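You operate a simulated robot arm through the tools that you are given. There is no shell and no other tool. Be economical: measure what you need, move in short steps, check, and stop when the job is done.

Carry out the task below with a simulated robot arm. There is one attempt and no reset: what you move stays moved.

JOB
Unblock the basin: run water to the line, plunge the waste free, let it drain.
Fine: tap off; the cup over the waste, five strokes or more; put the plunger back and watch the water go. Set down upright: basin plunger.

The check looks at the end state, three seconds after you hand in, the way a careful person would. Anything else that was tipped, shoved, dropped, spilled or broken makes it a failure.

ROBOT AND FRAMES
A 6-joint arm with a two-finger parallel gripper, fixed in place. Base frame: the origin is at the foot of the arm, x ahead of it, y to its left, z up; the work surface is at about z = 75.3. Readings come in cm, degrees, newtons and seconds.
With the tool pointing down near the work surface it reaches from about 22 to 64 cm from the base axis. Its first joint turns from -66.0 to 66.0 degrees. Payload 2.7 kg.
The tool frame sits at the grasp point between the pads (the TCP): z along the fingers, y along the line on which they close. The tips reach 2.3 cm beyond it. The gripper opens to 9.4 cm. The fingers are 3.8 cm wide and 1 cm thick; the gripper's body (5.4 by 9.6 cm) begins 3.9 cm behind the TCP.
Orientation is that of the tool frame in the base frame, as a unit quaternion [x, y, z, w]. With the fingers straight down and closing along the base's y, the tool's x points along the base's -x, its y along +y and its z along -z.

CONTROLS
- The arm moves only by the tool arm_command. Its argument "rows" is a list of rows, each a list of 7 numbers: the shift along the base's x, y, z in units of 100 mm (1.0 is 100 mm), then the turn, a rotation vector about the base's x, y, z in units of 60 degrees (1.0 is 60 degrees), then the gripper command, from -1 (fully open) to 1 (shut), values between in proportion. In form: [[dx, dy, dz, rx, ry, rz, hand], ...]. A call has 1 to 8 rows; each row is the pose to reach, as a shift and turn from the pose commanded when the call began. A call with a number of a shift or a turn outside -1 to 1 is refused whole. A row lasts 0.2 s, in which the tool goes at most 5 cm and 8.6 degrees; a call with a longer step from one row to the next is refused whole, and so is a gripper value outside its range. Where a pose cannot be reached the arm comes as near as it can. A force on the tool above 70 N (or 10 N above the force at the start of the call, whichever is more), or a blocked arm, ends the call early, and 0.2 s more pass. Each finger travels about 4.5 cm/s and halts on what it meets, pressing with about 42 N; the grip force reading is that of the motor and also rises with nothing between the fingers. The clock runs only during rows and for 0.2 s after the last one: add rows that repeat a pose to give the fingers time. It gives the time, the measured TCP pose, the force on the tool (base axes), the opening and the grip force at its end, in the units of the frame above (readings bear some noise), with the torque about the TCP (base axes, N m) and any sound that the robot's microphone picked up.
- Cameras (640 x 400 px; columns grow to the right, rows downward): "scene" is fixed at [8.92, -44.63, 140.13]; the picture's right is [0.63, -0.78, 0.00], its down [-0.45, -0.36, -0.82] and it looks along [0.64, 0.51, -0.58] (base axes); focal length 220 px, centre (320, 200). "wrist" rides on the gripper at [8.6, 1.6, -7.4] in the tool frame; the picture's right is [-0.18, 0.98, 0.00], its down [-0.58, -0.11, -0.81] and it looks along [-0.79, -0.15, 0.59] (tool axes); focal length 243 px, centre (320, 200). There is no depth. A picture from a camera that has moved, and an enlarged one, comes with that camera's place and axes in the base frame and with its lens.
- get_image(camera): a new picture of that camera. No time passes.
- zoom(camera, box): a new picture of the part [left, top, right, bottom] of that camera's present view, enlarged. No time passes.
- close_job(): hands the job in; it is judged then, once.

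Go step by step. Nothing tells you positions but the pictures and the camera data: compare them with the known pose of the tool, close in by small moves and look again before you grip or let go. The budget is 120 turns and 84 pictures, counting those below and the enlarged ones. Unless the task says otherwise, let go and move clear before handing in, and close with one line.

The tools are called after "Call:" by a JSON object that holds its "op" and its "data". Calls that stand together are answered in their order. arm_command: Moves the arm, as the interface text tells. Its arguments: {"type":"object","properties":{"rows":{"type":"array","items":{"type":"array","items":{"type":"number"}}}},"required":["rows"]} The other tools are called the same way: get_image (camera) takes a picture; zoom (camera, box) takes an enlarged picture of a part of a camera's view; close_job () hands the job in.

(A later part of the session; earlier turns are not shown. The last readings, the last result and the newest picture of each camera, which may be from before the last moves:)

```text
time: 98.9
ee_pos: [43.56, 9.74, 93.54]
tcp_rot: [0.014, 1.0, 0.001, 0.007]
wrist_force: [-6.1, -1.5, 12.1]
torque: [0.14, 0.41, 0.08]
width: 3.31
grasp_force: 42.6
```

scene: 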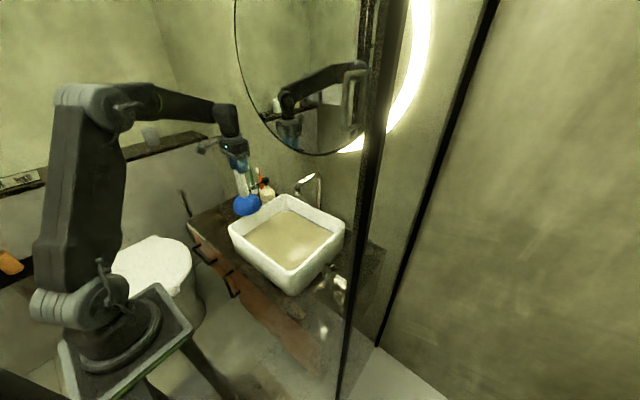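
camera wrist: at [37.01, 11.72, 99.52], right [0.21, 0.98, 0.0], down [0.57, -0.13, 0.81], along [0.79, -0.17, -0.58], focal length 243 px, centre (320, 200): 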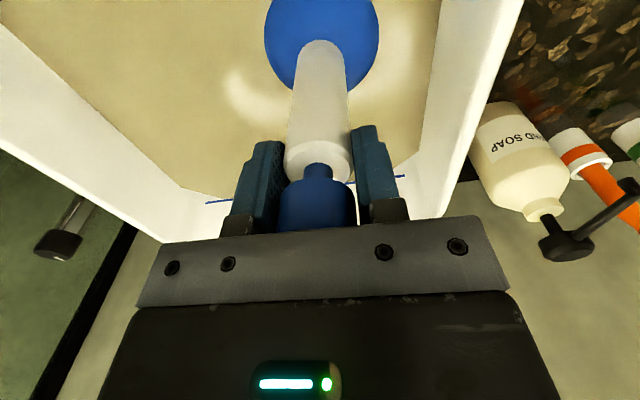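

The seat is deep and stable for x from about 44.9 to 46, and further toward −x it rides up the basin's front curve. I'll raise and check the level again before deciding on the stroke style.

Call:
{"op": "arm_command", "data": {"rows": [[0, 0, 0.2, 0, 0, 0, 1], [0.1, 0, 0.4, 0, 0, 0, 1], [0.22, 0.01, 0.4, 0, 0, 0, 1], [0.22, 0.01, 0.4, 0, 0, 0, 1]]}}

Call:
{"op": "zoom", "data": {"camera": "scene", "box": [215, 170, 345, 260]}}

Call:
{"op": "get_image", "data": {"camera": "wrist"}}

```text
time: 99.9
ee_pos: [45.8, 10.1, 97.24]
tcp_rot: [0.013, 1.0, 0.0, 0.006]
wrist_force: [-0.5, -0.4, -2.5]
torque: [0.02, -0.01, -0.02]
width: 3.27
grasp_force: 42.2
```

```text
4.44 times, centred on (280, 215) of scene
camera zoom: at [8.93, -44.63, 140.13], right [0.63, -0.78, 0.0], down [-0.45, -0.36, -0.82], along [0.64, 0.51, -0.58], focal length 979 px, centre (498, 133)
```

zoom: 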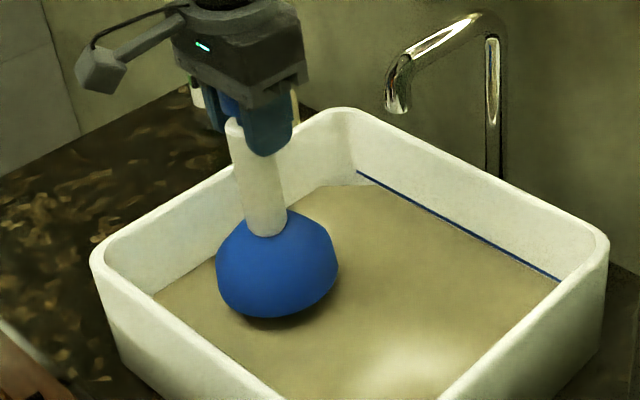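

```text
19 pictures are left
camera wrist: at [37.24, 12.08, 104.72], right [0.21, 0.98, 0.0], down [0.57, -0.12, 0.81], along [0.8, -0.17, -0.58], focal length 243 px, centre (320, 200)
```

wrist: 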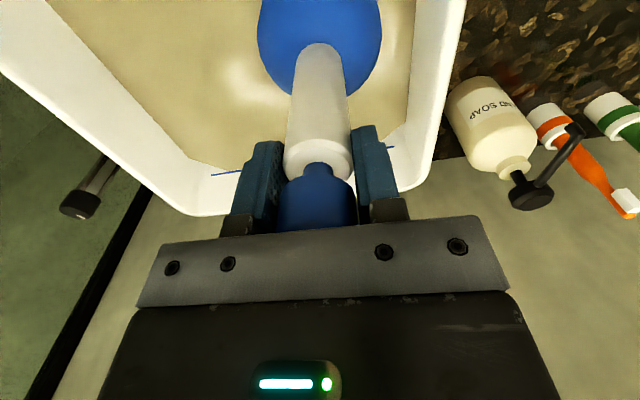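

The plunger is upright over the waste. I'll quantify the level with the same tight zoom as before, and again after ~7 s.

Call:
{"op": "zoom", "data": {"camera": "scene", "box": [300, 205, 334, 229]}}

Call:
{"op": "arm_command", "data": {"rows": [[0, 0, 0, 0, 0, 0, 1], [0, 0, 0, 0, 0, 0, 1], [0, 0, 0, 0, 0, 0, 1], [0, 0, 0, 0, 0, 0, 1], [0, 0, 0, 0, 0, 0, 1], [0, 0, 0, 0, 0, 0, 1], [0, 0, 0, 0, 0, 0, 1], [0, 0, 0, 0, 0, 0, 1]]}}

Call:
{"op": "arm_command", "data": {"rows": [[0, 0, 0, 0, 0, 0, 1], [0, 0, 0, 0, 0, 0, 1], [0, 0, 0, 0, 0, 0, 1], [0, 0, 0, 0, 0, 0, 1], [0, 0, 0, 0, 0, 0, 1], [0, 0, 0, 0, 0, 0, 1], [0, 0, 0, 0, 0, 0, 1], [0, 0, 0, 0, 0, 0, 1]]}}

Call:
{"op": "arm_command", "data": {"rows": [[0, 0, 0, 0, 0, 0, 1], [0, 0, 0, 0, 0, 0, 1], [0, 0, 0, 0, 0, 0, 1], [0, 0, 0, 0, 0, 0, 1], [0, 0, 0, 0, 0, 0, 1], [0, 0, 0, 0, 0, 0, 1], [0, 0, 0, 0, 0, 0, 1], [0, 0, 0, 0, 0, 0, 1]]}}

Call:
{"op": "arm_command", "data": {"rows": [[0, 0, 0, 0, 0, 0, 1], [0, 0, 0, 0, 0, 0, 1], [0, 0, 0, 0, 0, 0, 1], [0, 0, 0, 0, 0, 0, 1], [0, 0, 0, 0, 0, 0, 1], [0, 0, 0, 0, 0, 0, 1], [0, 0, 0, 0, 0, 0, 1], [0, 0, 0, 0, 0, 0, 1]]}}

Call:
{"op": "zoom", "data": {"camera": "scene", "box": [300, 205, 334, 229]}}

```text
16.00 times, centred on (317, 217) of scene
camera zoom: at [8.93, -44.63, 140.13], right [0.63, -0.78, 0.0], down [-0.45, -0.36, -0.82], along [0.64, 0.51, -0.58], focal length 3523 px, centre (368, -72)
```

zoom: 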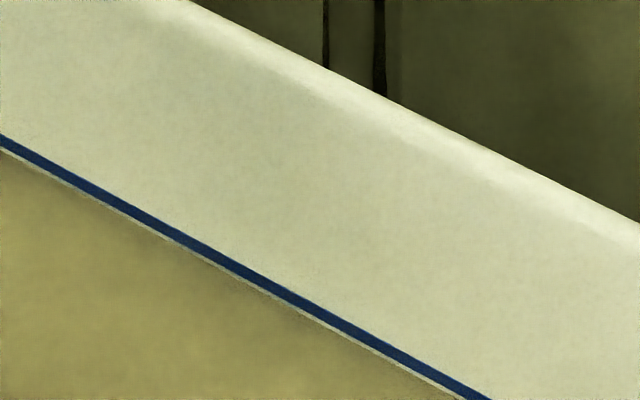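

```text
time: 101.7
ee_pos: [45.85, 10.12, 97.28]
tcp_rot: [0.014, 1.0, 0.0, 0.006]
wrist_force: [-0.1, -0.5, -2.6]
torque: [-0.02, 0.02, -0.05]
width: 3.3
grasp_force: 41.5
```

```text
time: 103.5
ee_pos: [45.82, 10.15, 97.29]
tcp_rot: [0.014, 1.0, 0.0, 0.006]
wrist_force: [-0.5, 0.6, -2.5]
torque: [0.02, 0.03, 0.01]
width: 3.29
grasp_force: 42.3
```

```text
time: 105.3
ee_pos: [45.77, 10.2, 97.29]
tcp_rot: [0.015, 1.0, -0.001, 0.006]
wrist_force: [-0.4, 0.1, -2.8]
torque: [-0.01, 0.01, -0.01]
width: 3.27
grasp_force: 41.9
```

```text
time: 107.1
ee_pos: [45.79, 10.06, 97.4]
tcp_rot: [0.013, 1.0, 0.0, 0.005]
wrist_force: [-0.3, 0.6, -1.9]
torque: [0.01, -0.02, 0.02]
width: 3.27
grasp_force: 41.8
```

```text
16.00 times, centred on (317, 217) of scene
camera zoom: at [8.93, -44.63, 140.13], right [0.63, -0.78, 0.0], down [-0.45, -0.36, -0.82], along [0.64, 0.51, -0.58], focal length 3523 px, centre (368, -72)
```

zoom: 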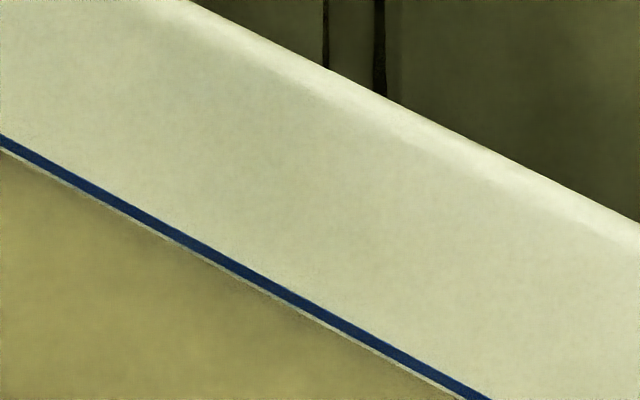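

Still only a slow seep. Refined estimates suggest the waste may lie slightly further at +x/+y, near (46.5, 10.5), so I'll shift there and do six firm strokes.

Call:
{"op": "arm_command", "data": {"rows": [[0.08, 0.04, -0.1, 0, 0, 0, 1], [0.08, 0.04, -0.3, 0, 0, 0, 1], [0.08, 0.04, -0.5, 0, 0, 0, 1], [0.08, 0.04, -0.56, 0, 0, 0, 1]]}}

Call:
{"op": "arm_command", "data": {"rows": [[0, 0, 0.2, 0, 0, 0, 1], [0, 0, 0.35, 0, 0, 0, 1], [0, 0, 0.12, 0, 0, 0, 1], [0, 0, 0, 0, 0, 0, 1], [0, 0, 0.2, 0, 0, 0, 1], [0, 0, 0.35, 0, 0, 0, 1], [0, 0, 0.12, 0, 0, 0, 1], [0, 0, 0, 0, 0, 0, 1]]}}

Call:
{"op": "arm_command", "data": {"rows": [[0, 0, 0.2, 0, 0, 0, 1], [0, 0, 0.35, 0, 0, 0, 1], [0, 0, 0.12, 0, 0, 0, 1], [0, 0, 0, 0, 0, 0, 1], [0, 0, 0.2, 0, 0, 0, 1], [0, 0, 0.35, 0, 0, 0, 1], [0, 0, 0.12, 0, 0, 0, 1], [0, 0, 0, 0, 0, 0, 1]]}}

Call:
{"op": "arm_command", "data": {"rows": [[0, 0, 0.2, 0, 0, 0, 1], [0, 0, 0.35, 0, 0, 0, 1], [0, 0, 0.12, 0, 0, 0, 1], [0, 0, 0, 0, 0, 0, 1], [0, 0, 0.2, 0, 0, 0, 1], [0, 0, 0.35, 0, 0, 0, 1], [0, 0, 0.12, 0, 0, 0, 1], [0, 0, 0, 0, 0, 0, 1]]}}

Call:
{"op": "arm_command", "data": {"rows": [[0, 0, 0.2, 0, 0, 0, 1], [0, 0, 0.4, 0, 0, 0, 1], [0, 0, 0.6, 0, 0, 0, 1], [0, 0, 0.6, 0, 0, 0, 1], [0, 0, 0.6, 0, 0, 0, 1], [0, 0, 0.6, 0, 0, 0, 1]]}}

Call:
{"op": "zoom", "data": {"camera": "scene", "box": [275, 185, 345, 240]}}

```text
time: 108.1
ee_pos: [47.57, 10.66, 93.6]
tcp_rot: [0.012, 1.0, 0.004, 0.026]
wrist_force: [-1.1, -1.2, 2.9]
torque: [-0.37, 0.42, 0.04]
width: 3.36
grasp_force: 41.9
stopped in row 4: the force on the tool passed its limit at 75 N (the readings are from after the stop); the commanded pose is now the measured one
```

```text
time: 109.9
ee_pos: [47.61, 10.77, 93.65]
tcp_rot: [0.012, 1.0, 0.004, 0.025]
wrist_force: [-4.2, 0.1, 10.1]
torque: [-0.53, 0.99, -0.1]
width: 3.32
grasp_force: 41.9
```

```text
time: 111.7
ee_pos: [47.52, 10.61, 93.49]
tcp_rot: [0.012, 1.0, 0.004, 0.026]
wrist_force: [-3.3, -0.5, 10.6]
torque: [-0.36, 1.02, -0.05]
width: 3.32
grasp_force: 42.2
```

```text
time: 113.5
ee_pos: [47.42, 10.86, 93.66]
tcp_rot: [0.011, 1.0, 0.004, 0.026]
wrist_force: [-4.6, 0.2, 12.0]
torque: [-0.39, 1.08, -0.16]
width: 3.35
grasp_force: 41.8
```

```text
time: 114.9
ee_pos: [47.52, 10.52, 99.45]
tcp_rot: [0.012, 1.0, 0.005, 0.025]
wrist_force: [-1.1, -0.4, -2.6]
torque: [-0.04, -0.01, 0.03]
width: 3.3
grasp_force: 42.0
```

```text
7.27 times, centred on (310, 212) of scene
camera zoom: at [8.93, -44.63, 140.13], right [0.63, -0.78, 0.0], down [-0.45, -0.36, -0.82], along [0.64, 0.51, -0.58], focal length 1602 px, centre (393, 109)
```

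zoom: 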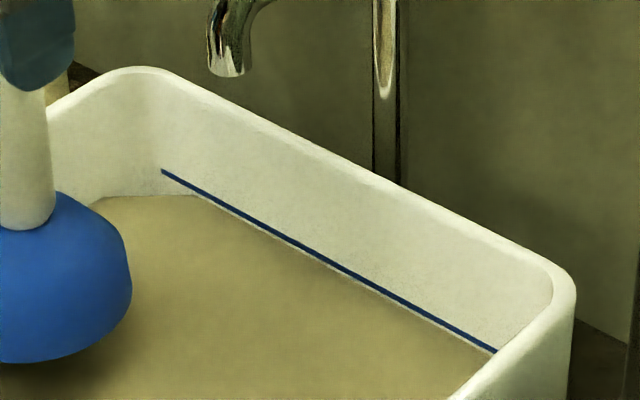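

That was informative: contact rides 1.5 cm high at x≈44.3 and again at x≳46.6, so the cup drops over the waste only between. Side forces put the true centre near x≈45.1. I'll recentre there, square the tool and check the plunger's tilt.

Call:
{"op": "arm_command", "data": {"rows": [[-0.1, -0.03, 0, 0, 0.02, 0, 1], [-0.24, -0.06, 0, 0, 0.042, 0, 1], [-0.24, -0.06, 0, 0, 0.042, 0, 1]]}}

Call:
{"op": "get_image", "data": {"camera": "wrist"}}

Call:
{"op": "zoom", "data": {"camera": "scene", "box": [215, 150, 345, 240]}}

```text
time: 115.7
ee_pos: [45.04, 10.02, 99.5]
tcp_rot: [0.013, 1.0, 0.005, 0.003]
wrist_force: [1.0, 0.8, -2.4]
torque: [-0.01, -0.01, 0.02]
width: 3.32
grasp_force: 42.3
```

```text
15 pictures are left
camera wrist: at [36.62, 11.88, 106.97], right [0.21, 0.98, 0.01], down [0.57, -0.13, 0.81], along [0.79, -0.16, -0.59], focal length 243 px, centre (320, 200)
```

wrist: 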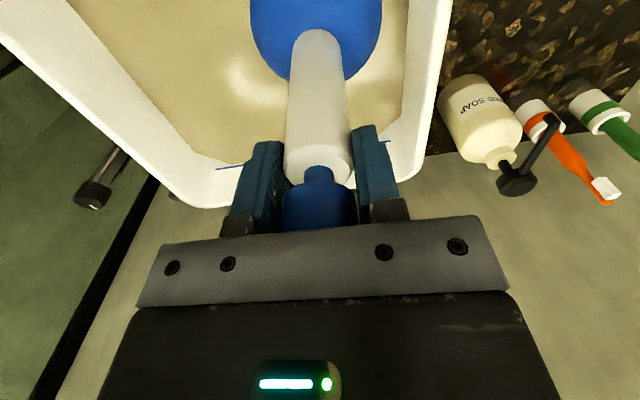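

```text
4.44 times, centred on (280, 195) of scene
camera zoom: at [8.93, -44.63, 140.13], right [0.63, -0.78, 0.0], down [-0.45, -0.36, -0.82], along [0.64, 0.51, -0.58], focal length 979 px, centre (498, 222)
```

zoom: 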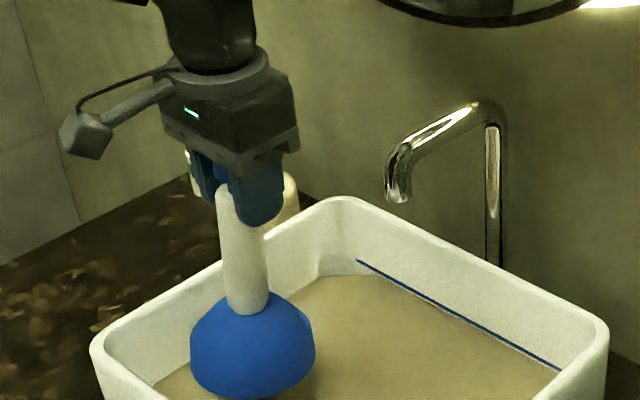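

The plunger leans ~6° in the grip. I'll tilt the tool to make it vertical, set it down on the seat at x≈45.1, then release and regrip square.

Call:
{"op": "arm_command", "data": {"rows": [[0.01, -0.01, -0.1, 0, -0.09, 0, 1], [0.01, -0.01, -0.3, 0, -0.09, 0, 1], [0.01, -0.01, -0.48, 0, -0.09, 0, 1]]}}

Call:
{"op": "arm_command", "data": {"rows": [[0, 0, -0.06, 0, 0, 0, 1], [0, 0, -0.12, 0, 0, 0, 1]]}}

Call:
{"op": "arm_command", "data": {"rows": [[0, 0, -0.06, 0, 0, 0, 1], [0, 0, -0.11, 0, 0, 0, 1]]}}

```text
time: 116.5
ee_pos: [45.41, 10.01, 94.73]
tcp_rot: [0.012, 0.999, 0.005, 0.051]
wrist_force: [-0.3, -0.5, -3.4]
torque: [-0.03, -0.01, 0.03]
width: 3.28
grasp_force: 41.9
```

```text
time: 117.1
ee_pos: [45.33, 9.78, 93.43]
tcp_rot: [0.012, 0.999, 0.005, 0.05]
wrist_force: [-0.4, 0.4, -3.0]
torque: [0.01, 0.03, -0.01]
width: 3.32
grasp_force: 42.2
```

```text
time: 117.7
ee_pos: [45.48, 9.95, 92.39]
tcp_rot: [0.012, 0.999, 0.005, 0.051]
wrist_force: [0.9, 0.1, -3.2]
torque: [-0.01, 0.02, -0.02]
width: 3.3
grasp_force: 41.6
```

Call:
{"op": "arm_command", "data": {"rows": [[-0.02, 0, -0.03, 0, 0, 0, 1], [-0.02, 0, -0.06, 0, 0, 0, 1]]}}

Call:
{"op": "arm_command", "data": {"rows": [[0, 0, -0.02, 0, 0, 0, 1], [0, 0, -0.04, 0, 0, 0, 1]]}}

```text
time: 118.3
ee_pos: [45.33, 9.97, 92.09]
tcp_rot: [0.011, 0.998, 0.005, 0.055]
wrist_force: [-1.3, -0.3, 28.8]
torque: [-0.67, 1.56, 0.01]
width: 3.33
grasp_force: 41.9
```

```text
time: 118.9
ee_pos: [45.53, 10.14, 91.91]
tcp_rot: [0.011, 0.998, 0.008, 0.059]
wrist_force: [-0.8, 6.6, 49.3]
torque: [-0.44, 0.55, 0.09]
width: 3.33
grasp_force: 41.6
```

The cup is seated. I'll release (caged), raise slightly, square the tool and look.

Call:
{"op": "arm_command", "data": {"rows": [[0, 0, 0.03, 0, 0, 0, 0.15], [0, 0, 0.05, 0, 0, 0, -0.3], [0, 0, 0.1, 0, 0.05, 0, -0.5], [-0.03, 0, 0.12, 0, 0.1, 0, -0.5], [-0.03, 0, 0.12, 0, 0.1, 0, -0.5]]}}

Call:
{"op": "get_image", "data": {"camera": "wrist"}}

Call:
{"op": "zoom", "data": {"camera": "scene", "box": [215, 160, 345, 250]}}

```text
time: 120.1
ee_pos: [44.81, 9.99, 92.54]
tcp_rot: [0.012, 1.0, 0.005, -0.003]
wrist_force: [1.9, 0.8, 3.9]
torque: [-0.02, 0.01, -0.01]
width: 7.07
grasp_force: 0.0
```

```text
13 pictures are left
camera wrist: at [36.29, 11.84, 100.07], right [0.21, 0.98, 0.01], down [0.58, -0.13, 0.8], along [0.79, -0.16, -0.6], focal length 243 px, centre (320, 200)
```

wrist: 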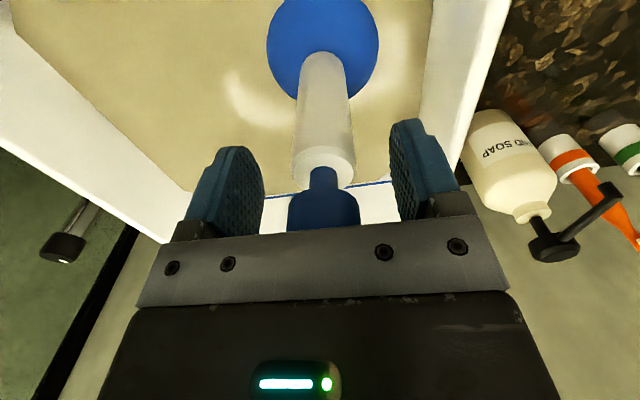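

```text
4.44 times, centred on (280, 205) of scene
camera zoom: at [8.92, -44.63, 140.13], right [0.63, -0.78, 0.0], down [-0.45, -0.36, -0.82], along [0.64, 0.51, -0.58], focal length 979 px, centre (498, 178)
```

zoom: 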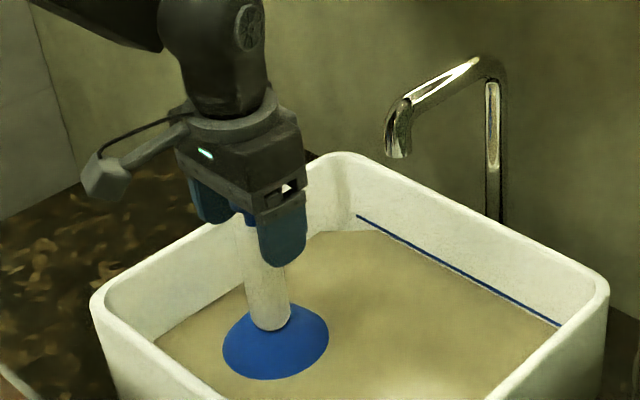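

The plunger stands upright and settled over the waste, with its axis slightly +x of the tool. I'll align over it, regrip in place, and stroke purely vertically.

Call:
{"op": "arm_command", "data": {"rows": [[0, 0, 0.05, 0, -0.007, 0, -0.5], [0.08, 0.01, 0.05, 0, -0.007, 0, -0.5], [0.08, 0.01, 0.0, 0, -0.007, 0, -0.5]]}}

Call:
{"op": "arm_command", "data": {"rows": [[0, 0, -0.02, 0, 0, 0, 0.2], [0, 0, -0.02, 0, 0, 0, 1], [0, 0, -0.02, 0, 0, 0, 1], [0, 0, -0.02, 0, 0, 0, 1], [0, 0, -0.02, 0, 0, 0, 1]]}}

Call:
{"op": "arm_command", "data": {"rows": [[0, 0, -0.03, 0, 0, 0, 1], [0, 0, -0.05, 0, 0, 0, 1]]}}

```text
time: 120.9
ee_pos: [45.52, 10.09, 92.55]
tcp_rot: [0.012, 1.0, 0.005, 0.002]
wrist_force: [-1.7, 1.3, 4.4]
torque: [-0.01, -0.03, -0.03]
width: 7.05
grasp_force: 0.1
```

```text
time: 122.1
ee_pos: [45.47, 9.99, 92.32]
tcp_rot: [0.012, 1.0, 0.004, 0.002]
wrist_force: [-1.6, 2.3, 7.3]
torque: [0.11, -0.07, 0.04]
width: 3.27
grasp_force: 41.9
```

```text
time: 122.7
ee_pos: [45.5, 10.15, 92.32]
tcp_rot: [0.011, 1.0, 0.005, 0.006]
wrist_force: [-20.3, 3.4, 54.8]
torque: [-0.24, 1.12, 0.08]
width: 3.29
grasp_force: 41.8
```

Seated and pressing with 55 N. Now strokes: four short ones kept immersed and four longer ones, then check.

Call:
{"op": "arm_command", "data": {"rows": [[0, 0, 0.17, 0, 0, 0, 1], [0, 0, 0.17, 0, 0, 0, 1], [-0.02, 0, 0.0, 0, 0, 0, 1], [-0.02, 0, 0, 0, 0, 0, 1], [0, 0, 0.17, 0, 0, 0, 1], [0, 0, 0.17, 0, 0, 0, 1], [-0.02, 0, 0, 0, 0, 0, 1], [-0.02, 0, 0, 0, 0, 0, 1]]}}

Call:
{"op": "arm_command", "data": {"rows": [[0, 0, 0.17, 0, 0, 0, 1], [0, 0, 0.17, 0, 0, 0, 1], [0, 0, 0.0, 0, 0, 0, 1], [0, 0, 0, 0, 0, 0, 1], [0, 0, 0.17, 0, 0, 0, 1], [0, 0, 0.17, 0, 0, 0, 1], [0, 0, 0, 0, 0, 0, 1], [0, 0, 0, 0, 0, 0, 1]]}}

Call:
{"op": "arm_command", "data": {"rows": [[0, 0, 0.3, 0, 0, 0, 1], [0, 0, 0.5, 0, 0, 0, 1], [0, 0, 0.25, 0, 0, 0, 1], [0, 0, 0, 0, 0, 0, 1], [0, 0, 0.3, 0, 0, 0, 1], [0, 0, 0.5, 0, 0, 0, 1], [0, 0, 0.25, 0, 0, 0, 1], [0, 0, 0, 0, 0, 0, 1]]}}

Call:
{"op": "arm_command", "data": {"rows": [[0, 0, 0.3, 0, 0, 0, 1], [0, 0, 0.5, 0, 0, 0, 1], [0, 0, 0.25, 0, 0, 0, 1], [0, 0, 0, 0, 0, 0, 1], [0, 0, 0.3, 0, 0, 0, 1], [0, 0, 0.5, 0, 0, 0, 1], [0, 0, 0.25, 0, 0, 0, 1], [0, 0, 0, 0, 0, 0, 1]]}}

Call:
{"op": "arm_command", "data": {"rows": [[0, 0, 0.3, 0, 0, 0, 1], [0, 0, 0.6, 0, 0, 0, 1], [0, 0, 0.7, 0, 0, 0, 1], [0, 0, 0.7, 0, 0, 0, 1], [0, 0, 0.7, 0, 0, 0, 1], [0, 0, 0.7, 0, 0, 0, 1], [0, 0, 0.7, 0, 0, 0, 1]]}}

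Call:
{"op": "zoom", "data": {"camera": "scene", "box": [215, 150, 345, 240]}}

```text
time: 124.5
ee_pos: [45.22, 10.17, 92.45]
tcp_rot: [0.011, 1.0, 0.004, 0.005]
wrist_force: [-18.3, -3.1, 49.9]
torque: [-0.63, 0.97, -0.07]
width: 3.32
grasp_force: 41.6
```

```text
time: 126.3
ee_pos: [45.4, 10.1, 92.34]
tcp_rot: [0.012, 1.0, 0.005, 0.005]
wrist_force: [-19.7, -6.3, 55.5]
torque: [-0.59, 1.13, -0.09]
width: 3.32
grasp_force: 41.6
```

```text
time: 127.3
ee_pos: [45.87, 10.25, 93.62]
tcp_rot: [0.009, 1.0, 0.006, 0.015]
wrist_force: [-5.4, -1.5, 9.9]
torque: [-0.3, 0.58, -0.09]
width: 3.32
grasp_force: 41.8
stopped in row 5: the force on the tool passed its limit at 90 N (the readings are from after the stop); the commanded pose is now the measured one
```

```text
time: 129.1
ee_pos: [45.89, 10.35, 93.52]
tcp_rot: [0.01, 1.0, 0.006, 0.015]
wrist_force: [-6.1, -0.8, 7.8]
torque: [-0.17, 0.65, -0.04]
width: 3.33
grasp_force: 42.0
```

```text
time: 130.7
ee_pos: [45.9, 10.25, 100.44]
tcp_rot: [0.01, 1.0, 0.006, 0.016]
wrist_force: [0.7, -0.8, -2.4]
torque: [0.01, 0.01, -0.01]
width: 3.33
grasp_force: 41.6
```

```text
4.44 times, centred on (280, 195) of scene
camera zoom: at [8.93, -44.63, 140.13], right [0.63, -0.78, 0.0], down [-0.45, -0.36, -0.82], along [0.64, 0.51, -0.58], focal length 979 px, centre (498, 222)
```

zoom: 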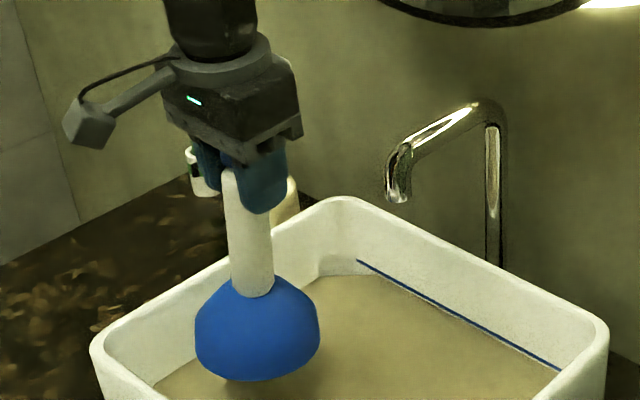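

Short strokes seated well; a fast long one landed off-seat. I'll check the level with the tight zoom before the next step.

Call:
{"op": "zoom", "data": {"camera": "scene", "box": [300, 205, 334, 229]}}

```text
16.00 times, centred on (317, 217) of scene
camera zoom: at [8.93, -44.63, 140.13], right [0.63, -0.78, 0.0], down [-0.45, -0.36, -0.82], along [0.64, 0.51, -0.58], focal length 3523 px, centre (368, -72)
```

zoom: 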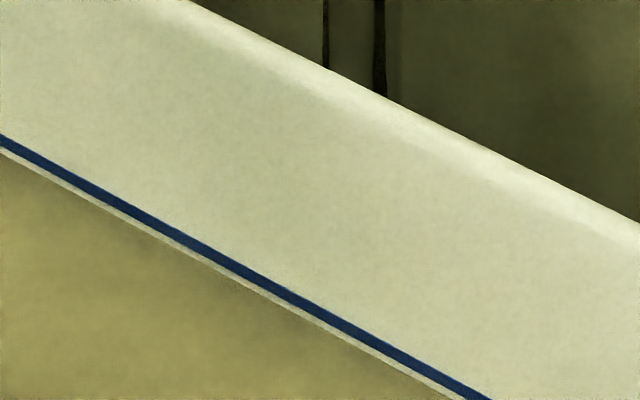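

Still only seeping. The evidence fits a raised waste that the cup drops over when centred near (45.4, 9.9), and lifting too far may break the seal. I'll right the plunger again, reseat it, and then do many short strokes without leaving the seat.

Call:
{"op": "arm_command", "data": {"rows": [[-0.05, -0.03, 0, 0, -0.08, 0, 1], [-0.05, -0.03, -0.2, 0, -0.08, 0, 1], [-0.05, -0.03, -0.4, 0, -0.08, 0, 1], [-0.05, -0.03, -0.55, 0, -0.08, 0, 1]]}}

Call:
{"op": "arm_command", "data": {"rows": [[0, 0, -0.06, 0, 0, 0, 1], [0, 0, -0.12, 0, 0, 0, 1]]}}

Call:
{"op": "arm_command", "data": {"rows": [[0, 0, -0.04, 0, 0, 0, 1], [0, 0, -0.08, 0, 0, 0, 1]]}}

Call:
{"op": "arm_command", "data": {"rows": [[0, 0, -0.03, 0, 0, 0, 1], [0, 0, -0.06, 0, 0, 0, 1]]}}

```text
time: 131.7
ee_pos: [45.5, 9.73, 95.0]
tcp_rot: [0.01, 0.998, 0.007, 0.058]
wrist_force: [-0.8, 0.0, -3.1]
torque: [-0.01, -0.01, 0.0]
width: 3.35
grasp_force: 42.5
```

```text
time: 132.3
ee_pos: [45.45, 9.79, 93.71]
tcp_rot: [0.01, 0.998, 0.007, 0.058]
wrist_force: [0.8, -0.6, -2.5]
torque: [-0.04, 0.0, -0.02]
width: 3.33
grasp_force: 42.4
```

```text
time: 132.9
ee_pos: [45.44, 9.72, 92.95]
tcp_rot: [0.01, 0.998, 0.007, 0.058]
wrist_force: [0.2, 0.5, -2.4]
torque: [-0.01, 0.01, 0.0]
width: 3.31
grasp_force: 42.4
```

```text
time: 133.5
ee_pos: [45.36, 9.91, 92.23]
tcp_rot: [0.01, 0.998, 0.007, 0.058]
wrist_force: [-0.5, 0.0, -3.2]
torque: [0.0, 0.01, 0.03]
width: 3.32
grasp_force: 42.2
```

Call:
{"op": "arm_command", "data": {"rows": [[0, 0, -0.03, 0, 0, 0, 1], [0, 0, -0.06, 0, 0, 0, 1]]}}

Call:
{"op": "arm_command", "data": {"rows": [[0, 0, -0.03, 0, 0, 0, 1], [0, 0, -0.04, 0, 0, 0, 1]]}}

```text
time: 134.1
ee_pos: [45.38, 9.86, 91.82]
tcp_rot: [0.01, 0.998, 0.007, 0.058]
wrist_force: [-0.4, -0.1, -1.9]
torque: [0.02, -0.03, -0.01]
width: 3.33
grasp_force: 41.8
```

```text
time: 134.7
ee_pos: [45.51, 9.99, 91.61]
tcp_rot: [0.009, 0.998, 0.008, 0.059]
wrist_force: [-7.8, 3.9, 26.7]
torque: [-0.81, 1.23, -0.29]
width: 3.3
grasp_force: 42.0
```

Seated at 91.6. I'll release, square the tool and regrip as before.

Call:
{"op": "arm_command", "data": {"rows": [[0, 0, 0.03, 0, 0, 0, 0.15], [0, 0, 0.06, 0, 0, 0, -0.3], [0, 0, 0.12, 0, 0.05, 0, -0.5], [0.02, 0, 0.18, -0.01, 0.108, 0, -0.5], [0.02, 0, 0.18, -0.01, 0.108, 0, -0.5]]}}

Call:
{"op": "get_image", "data": {"camera": "wrist"}}

```text
time: 135.9
ee_pos: [45.59, 9.88, 93.15]
tcp_rot: [0.01, 1.0, 0.002, 0.001]
wrist_force: [-0.5, 0.7, 3.1]
torque: [-0.03, -0.03, -0.01]
width: 7.05
grasp_force: 0.0
```

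```text
9 pictures are left
camera wrist: at [37.09, 11.76, 100.61], right [0.2, 0.98, 0.0], down [0.58, -0.12, 0.81], along [0.79, -0.16, -0.59], focal length 243 px, centre (320, 200)
```

wrist: 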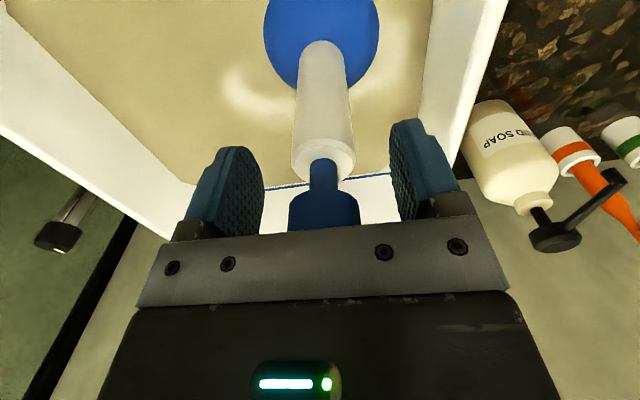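

The palm touches softly over a range of heights, so the cup itself is springy (≈1.3 cm of squash), and the "high" stops were just fast-motion spikes. I'll grip here, uncompressed and upright, centre at (46.0, 10.0), and do six strokes with larger amplitude (4 cm) and a gentler downstroke.

Call:
{"op": "arm_command", "data": {"rows": [[0, 0, 0, 0, 0, 0, 0.2], [0, 0, 0, 0, 0, 0, 1], [0, 0, 0, 0, 0, 0, 1], [0, 0, 0, 0, 0, 0, 1], [0, 0, 0.2, 0, 0, 0, 1], [0.04, 0.01, 0.25, 0, 0, 0, 1], [0.04, 0.01, 0.1, 0, 0, 0, 1], [0.04, 0.01, 0, 0, 0, 0, 1]]}}

Call:
{"op": "arm_command", "data": {"rows": [[0, 0, -0.06, 0, 0, 0, 1], [0, 0, -0.1, 0, 0, 0, 1], [0, 0, -0.13, 0, 0, 0, 1]]}}

```text
time: 137.7
ee_pos: [45.98, 10.02, 93.27]
tcp_rot: [0.009, 1.0, 0.002, 0.001]
wrist_force: [-2.0, -0.5, 3.0]
torque: [-0.23, 0.19, -0.08]
width: 3.3
grasp_force: 41.8
```

```text
time: 138.5
ee_pos: [46.3, 10.09, 92.7]
tcp_rot: [0.009, 1.0, 0.005, 0.011]
wrist_force: [-14.4, 3.6, 65.5]
torque: [-0.01, 0.0, 0.18]
width: 3.31
grasp_force: 41.8
```

Call:
{"op": "arm_command", "data": {"rows": [[0, 0, 0.25, 0, 0, 0, 1], [0, 0, 0.45, 0, 0, 0, 1], [0, 0, 0.45, 0, 0, 0, 1], [0, 0, 0.28, 0, 0, 0, 1], [0, 0, 0.15, 0, 0, 0, 1], [0, 0, 0.04, 0, 0, 0, 1], [0, 0, 0.04, 0, 0, 0, 1]]}}

Call:
{"op": "arm_command", "data": {"rows": [[0, 0, 0.25, 0, 0, 0, 1], [0, 0, 0.41, 0, 0, 0, 1], [0, 0, 0.41, 0, 0, 0, 1], [0, 0, 0.24, 0, 0, 0, 1], [0, 0, 0.11, 0, 0, 0, 1], [0, 0, 0, 0, 0, 0, 1], [0, 0, 0, 0, 0, 0, 1]]}}

Call:
{"op": "arm_command", "data": {"rows": [[0, 0, 0.25, 0, 0, 0, 1], [0, 0, 0.41, 0, 0, 0, 1], [0, 0, 0.41, 0, 0, 0, 1], [0, 0, 0.24, 0, 0, 0, 1], [0, 0, 0.11, 0, 0, 0, 1], [0, 0, 0, 0, 0, 0, 1], [0, 0, 0, 0, 0, 0, 1]]}}

Call:
{"op": "arm_command", "data": {"rows": [[0, 0, 0.25, 0, 0, 0, 1], [0, 0, 0.41, 0, 0, 0, 1], [0, 0, 0.41, 0, 0, 0, 1], [0, 0, 0.24, 0, 0, 0, 1], [0, 0, 0.11, 0, 0, 0, 1], [0, 0, 0, 0, 0, 0, 1], [0, 0, 0, 0, 0, 0, 1]]}}

Call:
{"op": "arm_command", "data": {"rows": [[0, 0, 0.25, 0, 0, 0, 1], [0, 0, 0.41, 0, 0, 0, 1], [0, 0, 0.41, 0, 0, 0, 1], [0, 0, 0.24, 0, 0, 0, 1], [0, 0, 0.11, 0, 0, 0, 1], [0, 0, 0, 0, 0, 0, 1], [0, 0, 0, 0, 0, 0, 1]]}}

Call:
{"op": "arm_command", "data": {"rows": [[0, 0, 0.25, 0, 0, 0, 1], [0, 0, 0.41, 0, 0, 0, 1], [0, 0, 0.41, 0, 0, 0, 1], [0, 0, 0.24, 0, 0, 0, 1], [0, 0, 0.11, 0, 0, 0, 1], [0, 0, 0, 0, 0, 0, 1], [0, 0, 0, 0, 0, 0, 1]]}}

Call:
{"op": "arm_command", "data": {"rows": [[0, 0, 0.2, 0, 0, 0, 1], [0, 0, 0.4, 0, 0, 0, 1], [0, 0, 0.6, 0, 0, 0, 1], [0, 0, 0.6, 0, 0, 0, 1], [0, 0, 0.6, 0, 0, 0, 1], [0, 0, 0.6, 0, 0, 0, 1], [0, 0, 0.6, 0, 0, 0, 1], [0, 0, 0.6, 0, 0, 0, 1]]}}

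Call:
{"op": "zoom", "data": {"camera": "scene", "box": [215, 165, 345, 255]}}

```text
time: 140.1
ee_pos: [46.1, 9.83, 92.86]
tcp_rot: [0.009, 1.0, 0.002, 0.004]
wrist_force: [-18.5, -5.8, 52.6]
torque: [-0.18, 1.12, -0.04]
width: 3.28
grasp_force: 41.9
```

```text
time: 141.7
ee_pos: [45.96, 9.89, 92.73]
tcp_rot: [0.01, 1.0, 0.001, 0.004]
wrist_force: [-18.4, -5.6, 53.0]
torque: [-0.18, 1.03, -0.01]
width: 3.3
grasp_force: 41.9
```

```text
time: 143.3
ee_pos: [46.03, 10.0, 92.73]
tcp_rot: [0.01, 1.0, 0.002, 0.004]
wrist_force: [-18.2, -5.7, 53.1]
torque: [-0.21, 1.02, -0.04]
width: 3.27
grasp_force: 41.4
```

```text
time: 144.9
ee_pos: [46.11, 10.05, 92.72]
tcp_rot: [0.01, 1.0, 0.001, 0.005]
wrist_force: [-18.3, -5.9, 50.2]
torque: [-0.14, 1.12, 0.01]
width: 3.31
grasp_force: 41.9
```

```text
time: 146.5
ee_pos: [46.14, 9.99, 92.66]
tcp_rot: [0.009, 1.0, 0.003, 0.005]
wrist_force: [-17.5, -8.1, 57.3]
torque: [-0.33, 0.85, -0.01]
width: 3.3
grasp_force: 42.6
```

```text
time: 148.1
ee_pos: [46.09, 9.82, 92.81]
tcp_rot: [0.01, 1.0, 0.003, 0.005]
wrist_force: [-16.1, -5.1, 52.9]
torque: [-0.15, 1.0, -0.04]
width: 3.29
grasp_force: 41.9
```

```text
time: 149.9
ee_pos: [46.04, 10.01, 98.26]
tcp_rot: [0.01, 1.0, 0.002, 0.001]
wrist_force: [0.3, 0.0, -3.1]
torque: [-0.02, 0.01, 0.04]
width: 3.31
grasp_force: 42.1
```

```text
4.44 times, centred on (280, 210) of scene
camera zoom: at [8.93, -44.63, 140.13], right [0.63, -0.78, 0.0], down [-0.45, -0.36, -0.82], along [0.64, 0.51, -0.58], focal length 979 px, centre (498, 156)
```

zoom: 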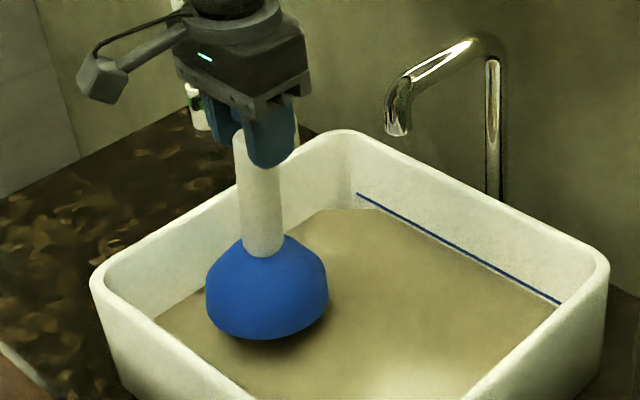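

The gap below the line looks larger now. I'll hold clear for a few seconds and measure again.

Call:
{"op": "arm_command", "data": {"rows": [[0, 0, 0, 0, 0, 0, 1], [0, 0, 0, 0, 0, 0, 1], [0, 0, 0, 0, 0, 0, 1], [0, 0, 0, 0, 0, 0, 1], [0, 0, 0, 0, 0, 0, 1], [0, 0, 0, 0, 0, 0, 1], [0, 0, 0, 0, 0, 0, 1], [0, 0, 0, 0, 0, 0, 1]]}}

Call:
{"op": "arm_command", "data": {"rows": [[0, 0, 0, 0, 0, 0, 1], [0, 0, 0, 0, 0, 0, 1], [0, 0, 0, 0, 0, 0, 1], [0, 0, 0, 0, 0, 0, 1], [0, 0, 0, 0, 0, 0, 1], [0, 0, 0, 0, 0, 0, 1], [0, 0, 0, 0, 0, 0, 1], [0, 0, 0, 0, 0, 0, 1]]}}

Call:
{"op": "zoom", "data": {"camera": "scene", "box": [300, 205, 334, 229]}}

```text
time: 151.7
ee_pos: [45.91, 9.84, 98.21]
tcp_rot: [0.01, 1.0, 0.002, 0.001]
wrist_force: [-0.7, -0.2, -3.6]
torque: [0.01, -0.03, -0.01]
width: 3.3
grasp_force: 41.6
```

```text
time: 153.5
ee_pos: [45.96, 9.95, 98.41]
tcp_rot: [0.009, 1.0, 0.001, 0.001]
wrist_force: [0.0, -0.4, -3.5]
torque: [0.02, 0.03, -0.03]
width: 3.28
grasp_force: 41.9
```

```text
16.00 times, centred on (317, 217) of scene
camera zoom: at [8.93, -44.63, 140.13], right [0.63, -0.78, 0.0], down [-0.45, -0.36, -0.82], along [0.64, 0.51, -0.58], focal length 3523 px, centre (368, -72)
```

zoom: 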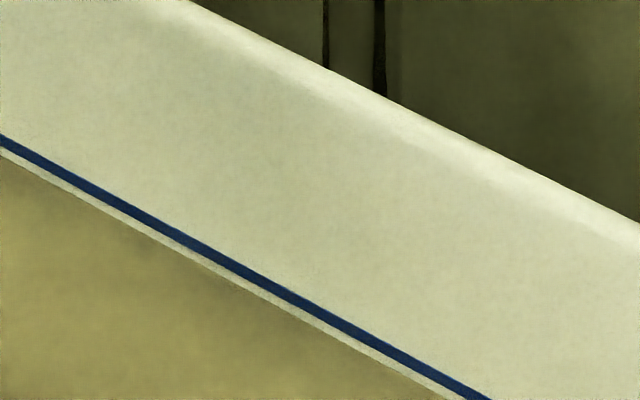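

It's still only seeping. The picture shows the cup hanging ~1 cm to −x of the tool (a lean that comes with pressing), so it has been ~1 cm short of the ring. I'll tilt to true vertical, shift to about (46.4, 10.2), and repeat the strokes.

Call:
{"op": "arm_command", "data": {"rows": [[0.04, 0.02, 0, 0, -0.07, 0, 1], [0.04, 0.02, -0.15, 0, -0.07, 0, 1], [0.04, 0.02, -0.3, 0, -0.07, 0, 1], [0.04, 0.02, -0.42, 0, -0.07, 0, 1], [0.04, 0.02, -0.52, 0, -0.07, 0, 1], [0.04, 0.02, -0.57, 0, -0.07, 0, 1]]}}

Call:
{"op": "arm_command", "data": {"rows": [[0, 0, -0.03, 0, 0, 0, 1], [0, 0, -0.06, 0, 0, 0, 1]]}}

Call:
{"op": "zoom", "data": {"camera": "scene", "box": [215, 165, 345, 255]}}

```text
time: 154.9
ee_pos: [46.39, 10.21, 92.52]
tcp_rot: [0.009, 0.999, 0.003, 0.038]
wrist_force: [-0.6, 0.4, -3.0]
torque: [0.02, 0.01, -0.02]
width: 3.31
grasp_force: 42.1
```

```text
time: 155.5
ee_pos: [46.5, 10.24, 92.55]
tcp_rot: [0.009, 0.999, 0.003, 0.043]
wrist_force: [-20.6, -1.4, 51.2]
torque: [-0.06, 1.15, 0.07]
width: 3.31
grasp_force: 42.0
```

```text
4.44 times, centred on (280, 210) of scene
camera zoom: at [8.8, -44.65, 140.13], right [0.63, -0.78, 0.0], down [-0.45, -0.36, -0.82], along [0.64, 0.51, -0.58], focal length 979 px, centre (498, 156)
```

zoom: 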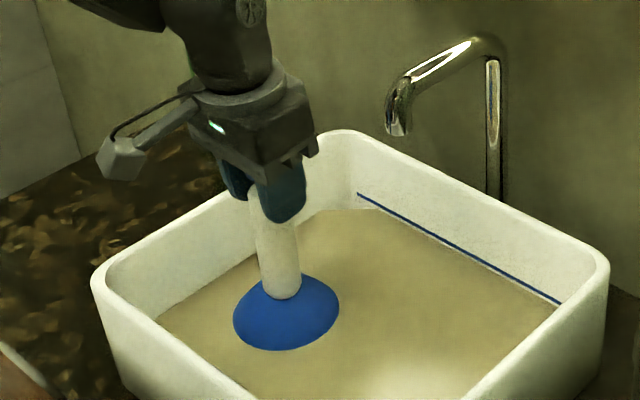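

Comparing the cup's waterline with the recorded ring position, the target is about (46.1, 10.85), so I've been ~0.8 cm low in y. I'll shift there and stroke again.

Call:
{"op": "arm_command", "data": {"rows": [[0, 0, 0.15, 0, 0, 0, 1], [-0.02, 0.03, 0.3, 0, 0, 0, 1], [-0.03, 0.06, 0.3, 0, 0, 0, 1], [-0.03, 0.06, 0.15, 0, 0, 0, 1], [-0.03, 0.06, 0.05, 0, 0, 0, 1], [-0.03, 0.06, 0, 0, 0, 0, 1], [-0.03, 0.06, 0, 0, 0, 0, 1]]}}

Call:
{"op": "arm_command", "data": {"rows": [[0, 0, 0.2, 0, 0, 0, 1], [0, 0, 0.35, 0, 0, 0, 1], [0, 0, 0.35, 0, 0, 0, 1], [0, 0, 0.2, 0, 0, 0, 1], [0, 0, 0.08, 0, 0, 0, 1], [0, 0, 0, 0, 0, 0, 1], [0, 0, 0, 0, 0, 0, 1]]}}

Call:
{"op": "arm_command", "data": {"rows": [[0, 0, 0.2, 0, 0, 0, 1], [0, 0, 0.35, 0, 0, 0, 1], [0, 0, 0.35, 0, 0, 0, 1], [0, 0, 0.2, 0, 0, 0, 1], [0, 0, 0.08, 0, 0, 0, 1], [0, 0, 0, 0, 0, 0, 1], [0, 0, 0, 0, 0, 0, 1]]}}

Call:
{"op": "arm_command", "data": {"rows": [[0, 0, 0.2, 0, 0, 0, 1], [0, 0, 0.35, 0, 0, 0, 1], [0, 0, 0.35, 0, 0, 0, 1], [0, 0, 0.2, 0, 0, 0, 1], [0, 0, 0.08, 0, 0, 0, 1], [0, 0, 0, 0, 0, 0, 1], [0, 0, 0, 0, 0, 0, 1]]}}

Call:
{"op": "arm_command", "data": {"rows": [[0, 0, 0.2, 0, 0, 0, 1], [0, 0, 0.35, 0, 0, 0, 1], [0, 0, 0.35, 0, 0, 0, 1], [0, 0, 0.2, 0, 0, 0, 1], [0, 0, 0.08, 0, 0, 0, 1], [0, 0, 0, 0, 0, 0, 1], [0, 0, 0, 0, 0, 0, 1]]}}

Call:
{"op": "arm_command", "data": {"rows": [[0, 0, 0.2, 0, 0, 0, 1], [0, 0, 0.35, 0, 0, 0, 1], [0, 0, 0.35, 0, 0, 0, 1], [0, 0, 0.2, 0, 0, 0, 1], [0, 0, 0.08, 0, 0, 0, 1], [0, 0, 0, 0, 0, 0, 1], [0, 0, 0, 0, 0, 0, 1]]}}

Call:
{"op": "arm_command", "data": {"rows": [[0, 0, 0.2, 0, 0, 0, 1], [0, 0, 0.4, 0, 0, 0, 1], [0, 0, 0.6, 0, 0, 0, 1], [0, 0, 0.6, 0, 0, 0, 1], [0, 0, 0.6, 0, 0, 0, 1], [0, 0, 0.6, 0, 0, 0, 1], [0, 0, 0.6, 0, 0, 0, 1], [0, 0, 0.6, 0, 0, 0, 1]]}}

Call:
{"op": "arm_command", "data": {"rows": [[0, 0, 0, 0, 0, 0, 1], [0, 0, 0, 0, 0, 0, 1], [0, 0, 0, 0, 0, 0, 1], [0, 0, 0, 0, 0, 0, 1], [0, 0, 0, 0, 0, 0, 1], [0, 0, 0, 0, 0, 0, 1], [0, 0, 0, 0, 0, 0, 1], [0, 0, 0, 0, 0, 0, 1]]}}

Call:
{"op": "arm_command", "data": {"rows": [[0, 0, 0, 0, 0, 0, 1], [0, 0, 0, 0, 0, 0, 1], [0, 0, 0, 0, 0, 0, 1], [0, 0, 0, 0, 0, 0, 1], [0, 0, 0, 0, 0, 0, 1], [0, 0, 0, 0, 0, 0, 1], [0, 0, 0, 0, 0, 0, 1], [0, 0, 0, 0, 0, 0, 1]]}}

Call:
{"op": "zoom", "data": {"camera": "scene", "box": [215, 165, 345, 255]}}

```text
time: 157.1
ee_pos: [46.24, 10.69, 92.48]
tcp_rot: [0.01, 0.999, 0.001, 0.042]
wrist_force: [-20.1, -7.8, 53.9]
torque: [-0.38, 0.93, -0.09]
width: 3.31
grasp_force: 42.7
```

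```text
time: 158.7
ee_pos: [46.05, 10.7, 92.44]
tcp_rot: [0.01, 0.999, 0.003, 0.041]
wrist_force: [-19.6, -7.0, 54.0]
torque: [-0.38, 0.88, -0.04]
width: 3.32
grasp_force: 41.8
```

```text
time: 160.3
ee_pos: [46.13, 10.86, 92.51]
tcp_rot: [0.009, 0.999, 0.002, 0.04]
wrist_force: [-19.4, -7.8, 50.9]
torque: [-0.32, 1.1, 0.04]
width: 3.29
grasp_force: 41.5
```

```text
time: 161.9
ee_pos: [46.27, 10.76, 92.63]
tcp_rot: [0.01, 0.999, 0.003, 0.043]
wrist_force: [-18.4, -8.0, 55.0]
torque: [-0.37, 0.86, -0.11]
width: 3.31
grasp_force: 41.8
```

```text
time: 163.5
ee_pos: [46.3, 10.81, 92.46]
tcp_rot: [0.008, 0.999, 0.003, 0.044]
wrist_force: [-17.1, -9.7, 60.2]
torque: [-0.54, 0.54, -0.05]
width: 3.32
grasp_force: 41.6
```

```text
time: 165.1
ee_pos: [46.38, 10.63, 92.48]
tcp_rot: [0.01, 0.999, 0.003, 0.043]
wrist_force: [-17.6, -9.7, 56.2]
torque: [-0.47, 0.78, 0.0]
width: 3.32
grasp_force: 42.2
```

```text
time: 166.9
ee_pos: [46.2, 10.73, 97.95]
tcp_rot: [0.01, 0.999, 0.002, 0.037]
wrist_force: [0.1, -0.1, -1.9]
torque: [-0.03, -0.05, -0.03]
width: 3.34
grasp_force: 42.0
```

```text
time: 168.7
ee_pos: [46.27, 10.83, 97.82]
tcp_rot: [0.009, 0.999, 0.002, 0.038]
wrist_force: [0.6, -0.6, -2.5]
torque: [-0.03, -0.01, 0.0]
width: 3.31
grasp_force: 42.3
```

```text
time: 170.5
ee_pos: [46.31, 10.78, 97.93]
tcp_rot: [0.009, 0.999, 0.002, 0.038]
wrist_force: [-0.2, -0.9, -2.7]
torque: [0.01, 0.0, 0.0]
width: 3.32
grasp_force: 41.9
```

```text
4.44 times, centred on (280, 210) of scene
camera zoom: at [8.93, -44.63, 140.13], right [0.63, -0.78, 0.0], down [-0.45, -0.36, -0.82], along [0.64, 0.51, -0.58], focal length 979 px, centre (498, 156)
```

zoom: 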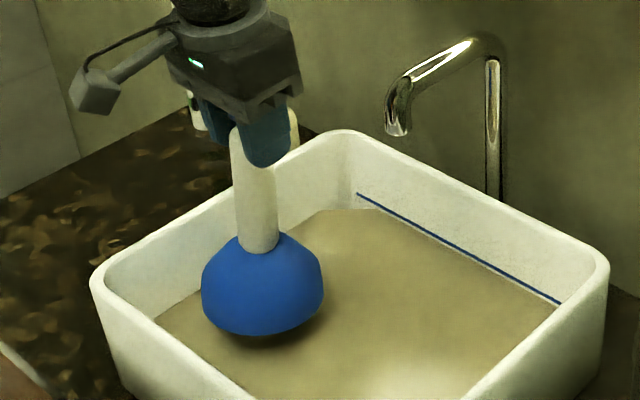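

There's still no free drain, but the fill was only to the lower edge of the line and has since dropped ~3 mm, so the plunging may lack water. I'll stand the plunger upright on the basin floor, release it, and top the water up to just over the line.

Call:
{"op": "arm_command", "data": {"rows": [[-0.03, -0.05, -0.15, 0, 0, 0, 1], [-0.03, -0.05, -0.3, 0, 0, 0, 1], [-0.03, -0.05, -0.42, 0, 0, 0, 1], [-0.03, -0.05, -0.5, 0, 0, 0, 1], [-0.03, -0.05, -0.53, 0, 0, 0, 1]]}}

Call:
{"op": "arm_command", "data": {"rows": [[0, 0, -0.02, 0, 0, 0, 1], [0, 0, -0.03, 0, 0, 0, 1]]}}

```text
time: 171.6
ee_pos: [46.2, 10.42, 94.09]
tcp_rot: [0.008, 0.999, 0.004, 0.048]
wrist_force: [-6.0, -0.4, 9.8]
torque: [-0.09, 0.77, -0.02]
width: 3.3
grasp_force: 42.4
stopped in row 5: the force on the tool passed its limit at 77 N (the readings are from after the stop); the commanded pose is now the measured one
```

```text
time: 172.2
ee_pos: [46.44, 10.38, 94.15]
tcp_rot: [0.008, 0.999, 0.005, 0.051]
wrist_force: [-14.0, -3.3, 43.0]
torque: [-0.58, 1.36, -0.13]
width: 3.31
grasp_force: 42.2
```

That's contact 1.6 cm high again, at a spot that was deep before. I'll press slightly more to learn whether something is yielding.

Call:
{"op": "arm_command", "data": {"rows": [[0, 0, -0.02, 0, 0, 0, 1], [0, 0, -0.02, 0, 0, 0, 1]]}}

Call:
{"op": "arm_command", "data": {"rows": [[0, 0, 0.03, 0, 0, 0, 1], [0, 0, 0.1, 0, 0, 0, 1], [0, 0, 0.2, 0, 0, 0, 1]]}}

Call:
{"op": "get_image", "data": {"camera": "wrist"}}

```text
time: 172.8
ee_pos: [46.34, 10.53, 94.14]
tcp_rot: [0.008, 0.998, 0.006, 0.056]
wrist_force: [-12.2, -2.5, 52.9]
torque: [-0.73, 0.89, -0.08]
width: 3.33
grasp_force: 42.4
```

```text
time: 173.6
ee_pos: [46.17, 10.46, 95.38]
tcp_rot: [0.009, 0.999, 0.004, 0.047]
wrist_force: [0.6, 0.1, -2.6]
torque: [-0.02, -0.04, 0.03]
width: 3.31
grasp_force: 41.3
```

```text
4 pictures are left
camera wrist: at [37.03, 12.24, 102.0], right [0.2, 0.98, 0.03], down [0.5, -0.13, 0.86], along [0.84, -0.16, -0.52], focal length 243 px, centre (320, 200)
```

wrist: 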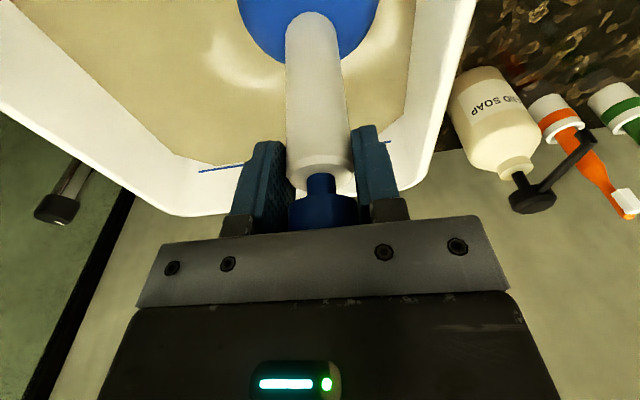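

The plunger now leans strongly in the grip, so the cup lands ~1.3 cm short and rides the basin's front curve. I'll tilt the tool to bring it upright, centre at (45.7, 10.0), set it down and release.

Call:
{"op": "arm_command", "data": {"rows": [[0, 0, 0.15, 0, 0, 0, 1], [-0.03, -0.03, 0.25, 0, -0.05, 0, 1], [-0.04, -0.04, 0.25, 0, -0.09, 0, 1], [-0.04, -0.04, 0.1, 0, -0.09, 0, 1], [-0.04, -0.04, 0, 0, -0.09, 0, 1]]}}

Call:
{"op": "arm_command", "data": {"rows": [[0, 0, -0.05, 0, 0, 0, 1], [0, 0, -0.1, 0, 0, 0, 1], [0, 0, -0.15, 0, 0, 0, 1]]}}

Call:
{"op": "arm_command", "data": {"rows": [[0, 0, -0.05, 0, 0, 0, 1], [0, 0, -0.1, 0, 0, 0, 1]]}}

Call:
{"op": "arm_command", "data": {"rows": [[0, 0, -0.03, 0, 0, 0, 1], [0, 0, -0.06, 0, 0, 0, 1]]}}

```text
time: 174.8
ee_pos: [45.86, 10.1, 95.42]
tcp_rot: [0.009, 0.995, 0.005, 0.095]
wrist_force: [0.3, -0.3, -3.3]
torque: [0.01, -0.01, -0.01]
width: 3.29
grasp_force: 42.2
```

```text
time: 175.6
ee_pos: [45.88, 10.05, 93.85]
tcp_rot: [0.009, 0.995, 0.004, 0.095]
wrist_force: [0.3, 0.2, -3.4]
torque: [0.04, 0.01, -0.01]
width: 3.32
grasp_force: 42.3
```

```text
time: 176.2
ee_pos: [46.0, 10.11, 92.96]
tcp_rot: [0.009, 0.995, 0.005, 0.095]
wrist_force: [0.4, -0.8, -2.5]
torque: [0.01, 0.02, 0.01]
width: 3.3
grasp_force: 42.3
```

```text
time: 176.8
ee_pos: [45.87, 10.02, 92.49]
tcp_rot: [0.008, 0.995, 0.006, 0.096]
wrist_force: [0.5, 0.2, -3.0]
torque: [0.01, 0.01, 0.0]
width: 3.31
grasp_force: 42.4
```

Call:
{"op": "arm_command", "data": {"rows": [[0, 0, -0.03, 0, 0, 0, 1], [0, 0, -0.06, 0, 0, 0, 1]]}}

Call:
{"op": "arm_command", "data": {"rows": [[0, 0, -0.02, 0, 0, 0, 1], [0, 0, -0.04, 0, 0, 0, 1]]}}

```text
time: 177.4
ee_pos: [45.97, 10.05, 92.15]
tcp_rot: [0.008, 0.995, 0.005, 0.097]
wrist_force: [-19.4, -5.5, 41.4]
torque: [-0.1, 1.38, 0.11]
width: 3.33
grasp_force: 42.1
```

```text
time: 178.0
ee_pos: [46.2, 9.95, 92.17]
tcp_rot: [0.009, 0.995, 0.007, 0.103]
wrist_force: [-19.3, -12.8, 65.4]
torque: [-0.75, 0.36, -0.12]
width: 3.33
grasp_force: 41.6
```

Deep seat. I'll release the plunger standing here, square the tool and lift clear.

Call:
{"op": "arm_command", "data": {"rows": [[0, 0, 0.05, 0, 0, 0, 0.15], [0, 0, 0.08, 0, 0, 0, -0.3], [0, 0, 0.14, 0, 0.06, 0, -0.6], [0, 0, 0.2, -0.01, 0.13, 0, -0.8], [-0.02, 0, 0.25, -0.01, 0.19, 0, -1], [-0.02, 0, 0.25, -0.01, 0.19, 0, -1]]}}

Call:
{"op": "arm_command", "data": {"rows": [[0, 0, 0.2, 0, 0, 0, -1], [0, 0, 0.5, 0, 0, 0, -1], [0, 0, 0.9, 0, 0, 0, -1]]}}

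Call:
{"op": "arm_command", "data": {"rows": [[0, -0.2, 0.3, 0, 0, -0.1, -1], [0, -0.6, 0.4, 0, 0, -0.22, -1], [-0.1, -1.0, 0.4, 0, 0, -0.36, -1]]}}

Call:
{"op": "get_image", "data": {"camera": "scene"}}

```text
time: 179.4
ee_pos: [45.84, 9.98, 94.11]
tcp_rot: [0.008, 1.0, 0.0, -0.004]
wrist_force: [-0.1, -1.1, 0.6]
torque: [0.0, -0.01, 0.0]
width: 9.4
grasp_force: 0.1
```

```text
time: 180.2
ee_pos: [45.62, 10.1, 102.81]
tcp_rot: [0.008, 1.0, 0.0, -0.005]
wrist_force: [0.8, 0.5, 0.4]
torque: [0.02, -0.01, -0.01]
width: 9.39
grasp_force: 0.0
```

```text
time: 181.0
ee_pos: [44.61, 0.03, 107.1]
tcp_rot: [0.197, 0.98, 0.001, -0.003]
wrist_force: [0.2, -0.2, -0.1]
torque: [-0.03, 0.0, -0.05]
width: 9.41
grasp_force: 0.1
```

```text
3 pictures are left
```

scene: 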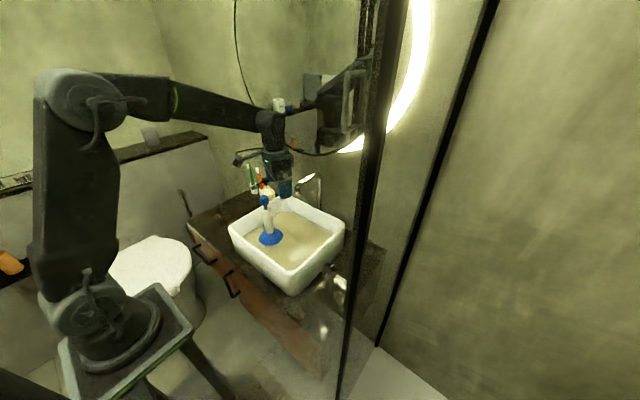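

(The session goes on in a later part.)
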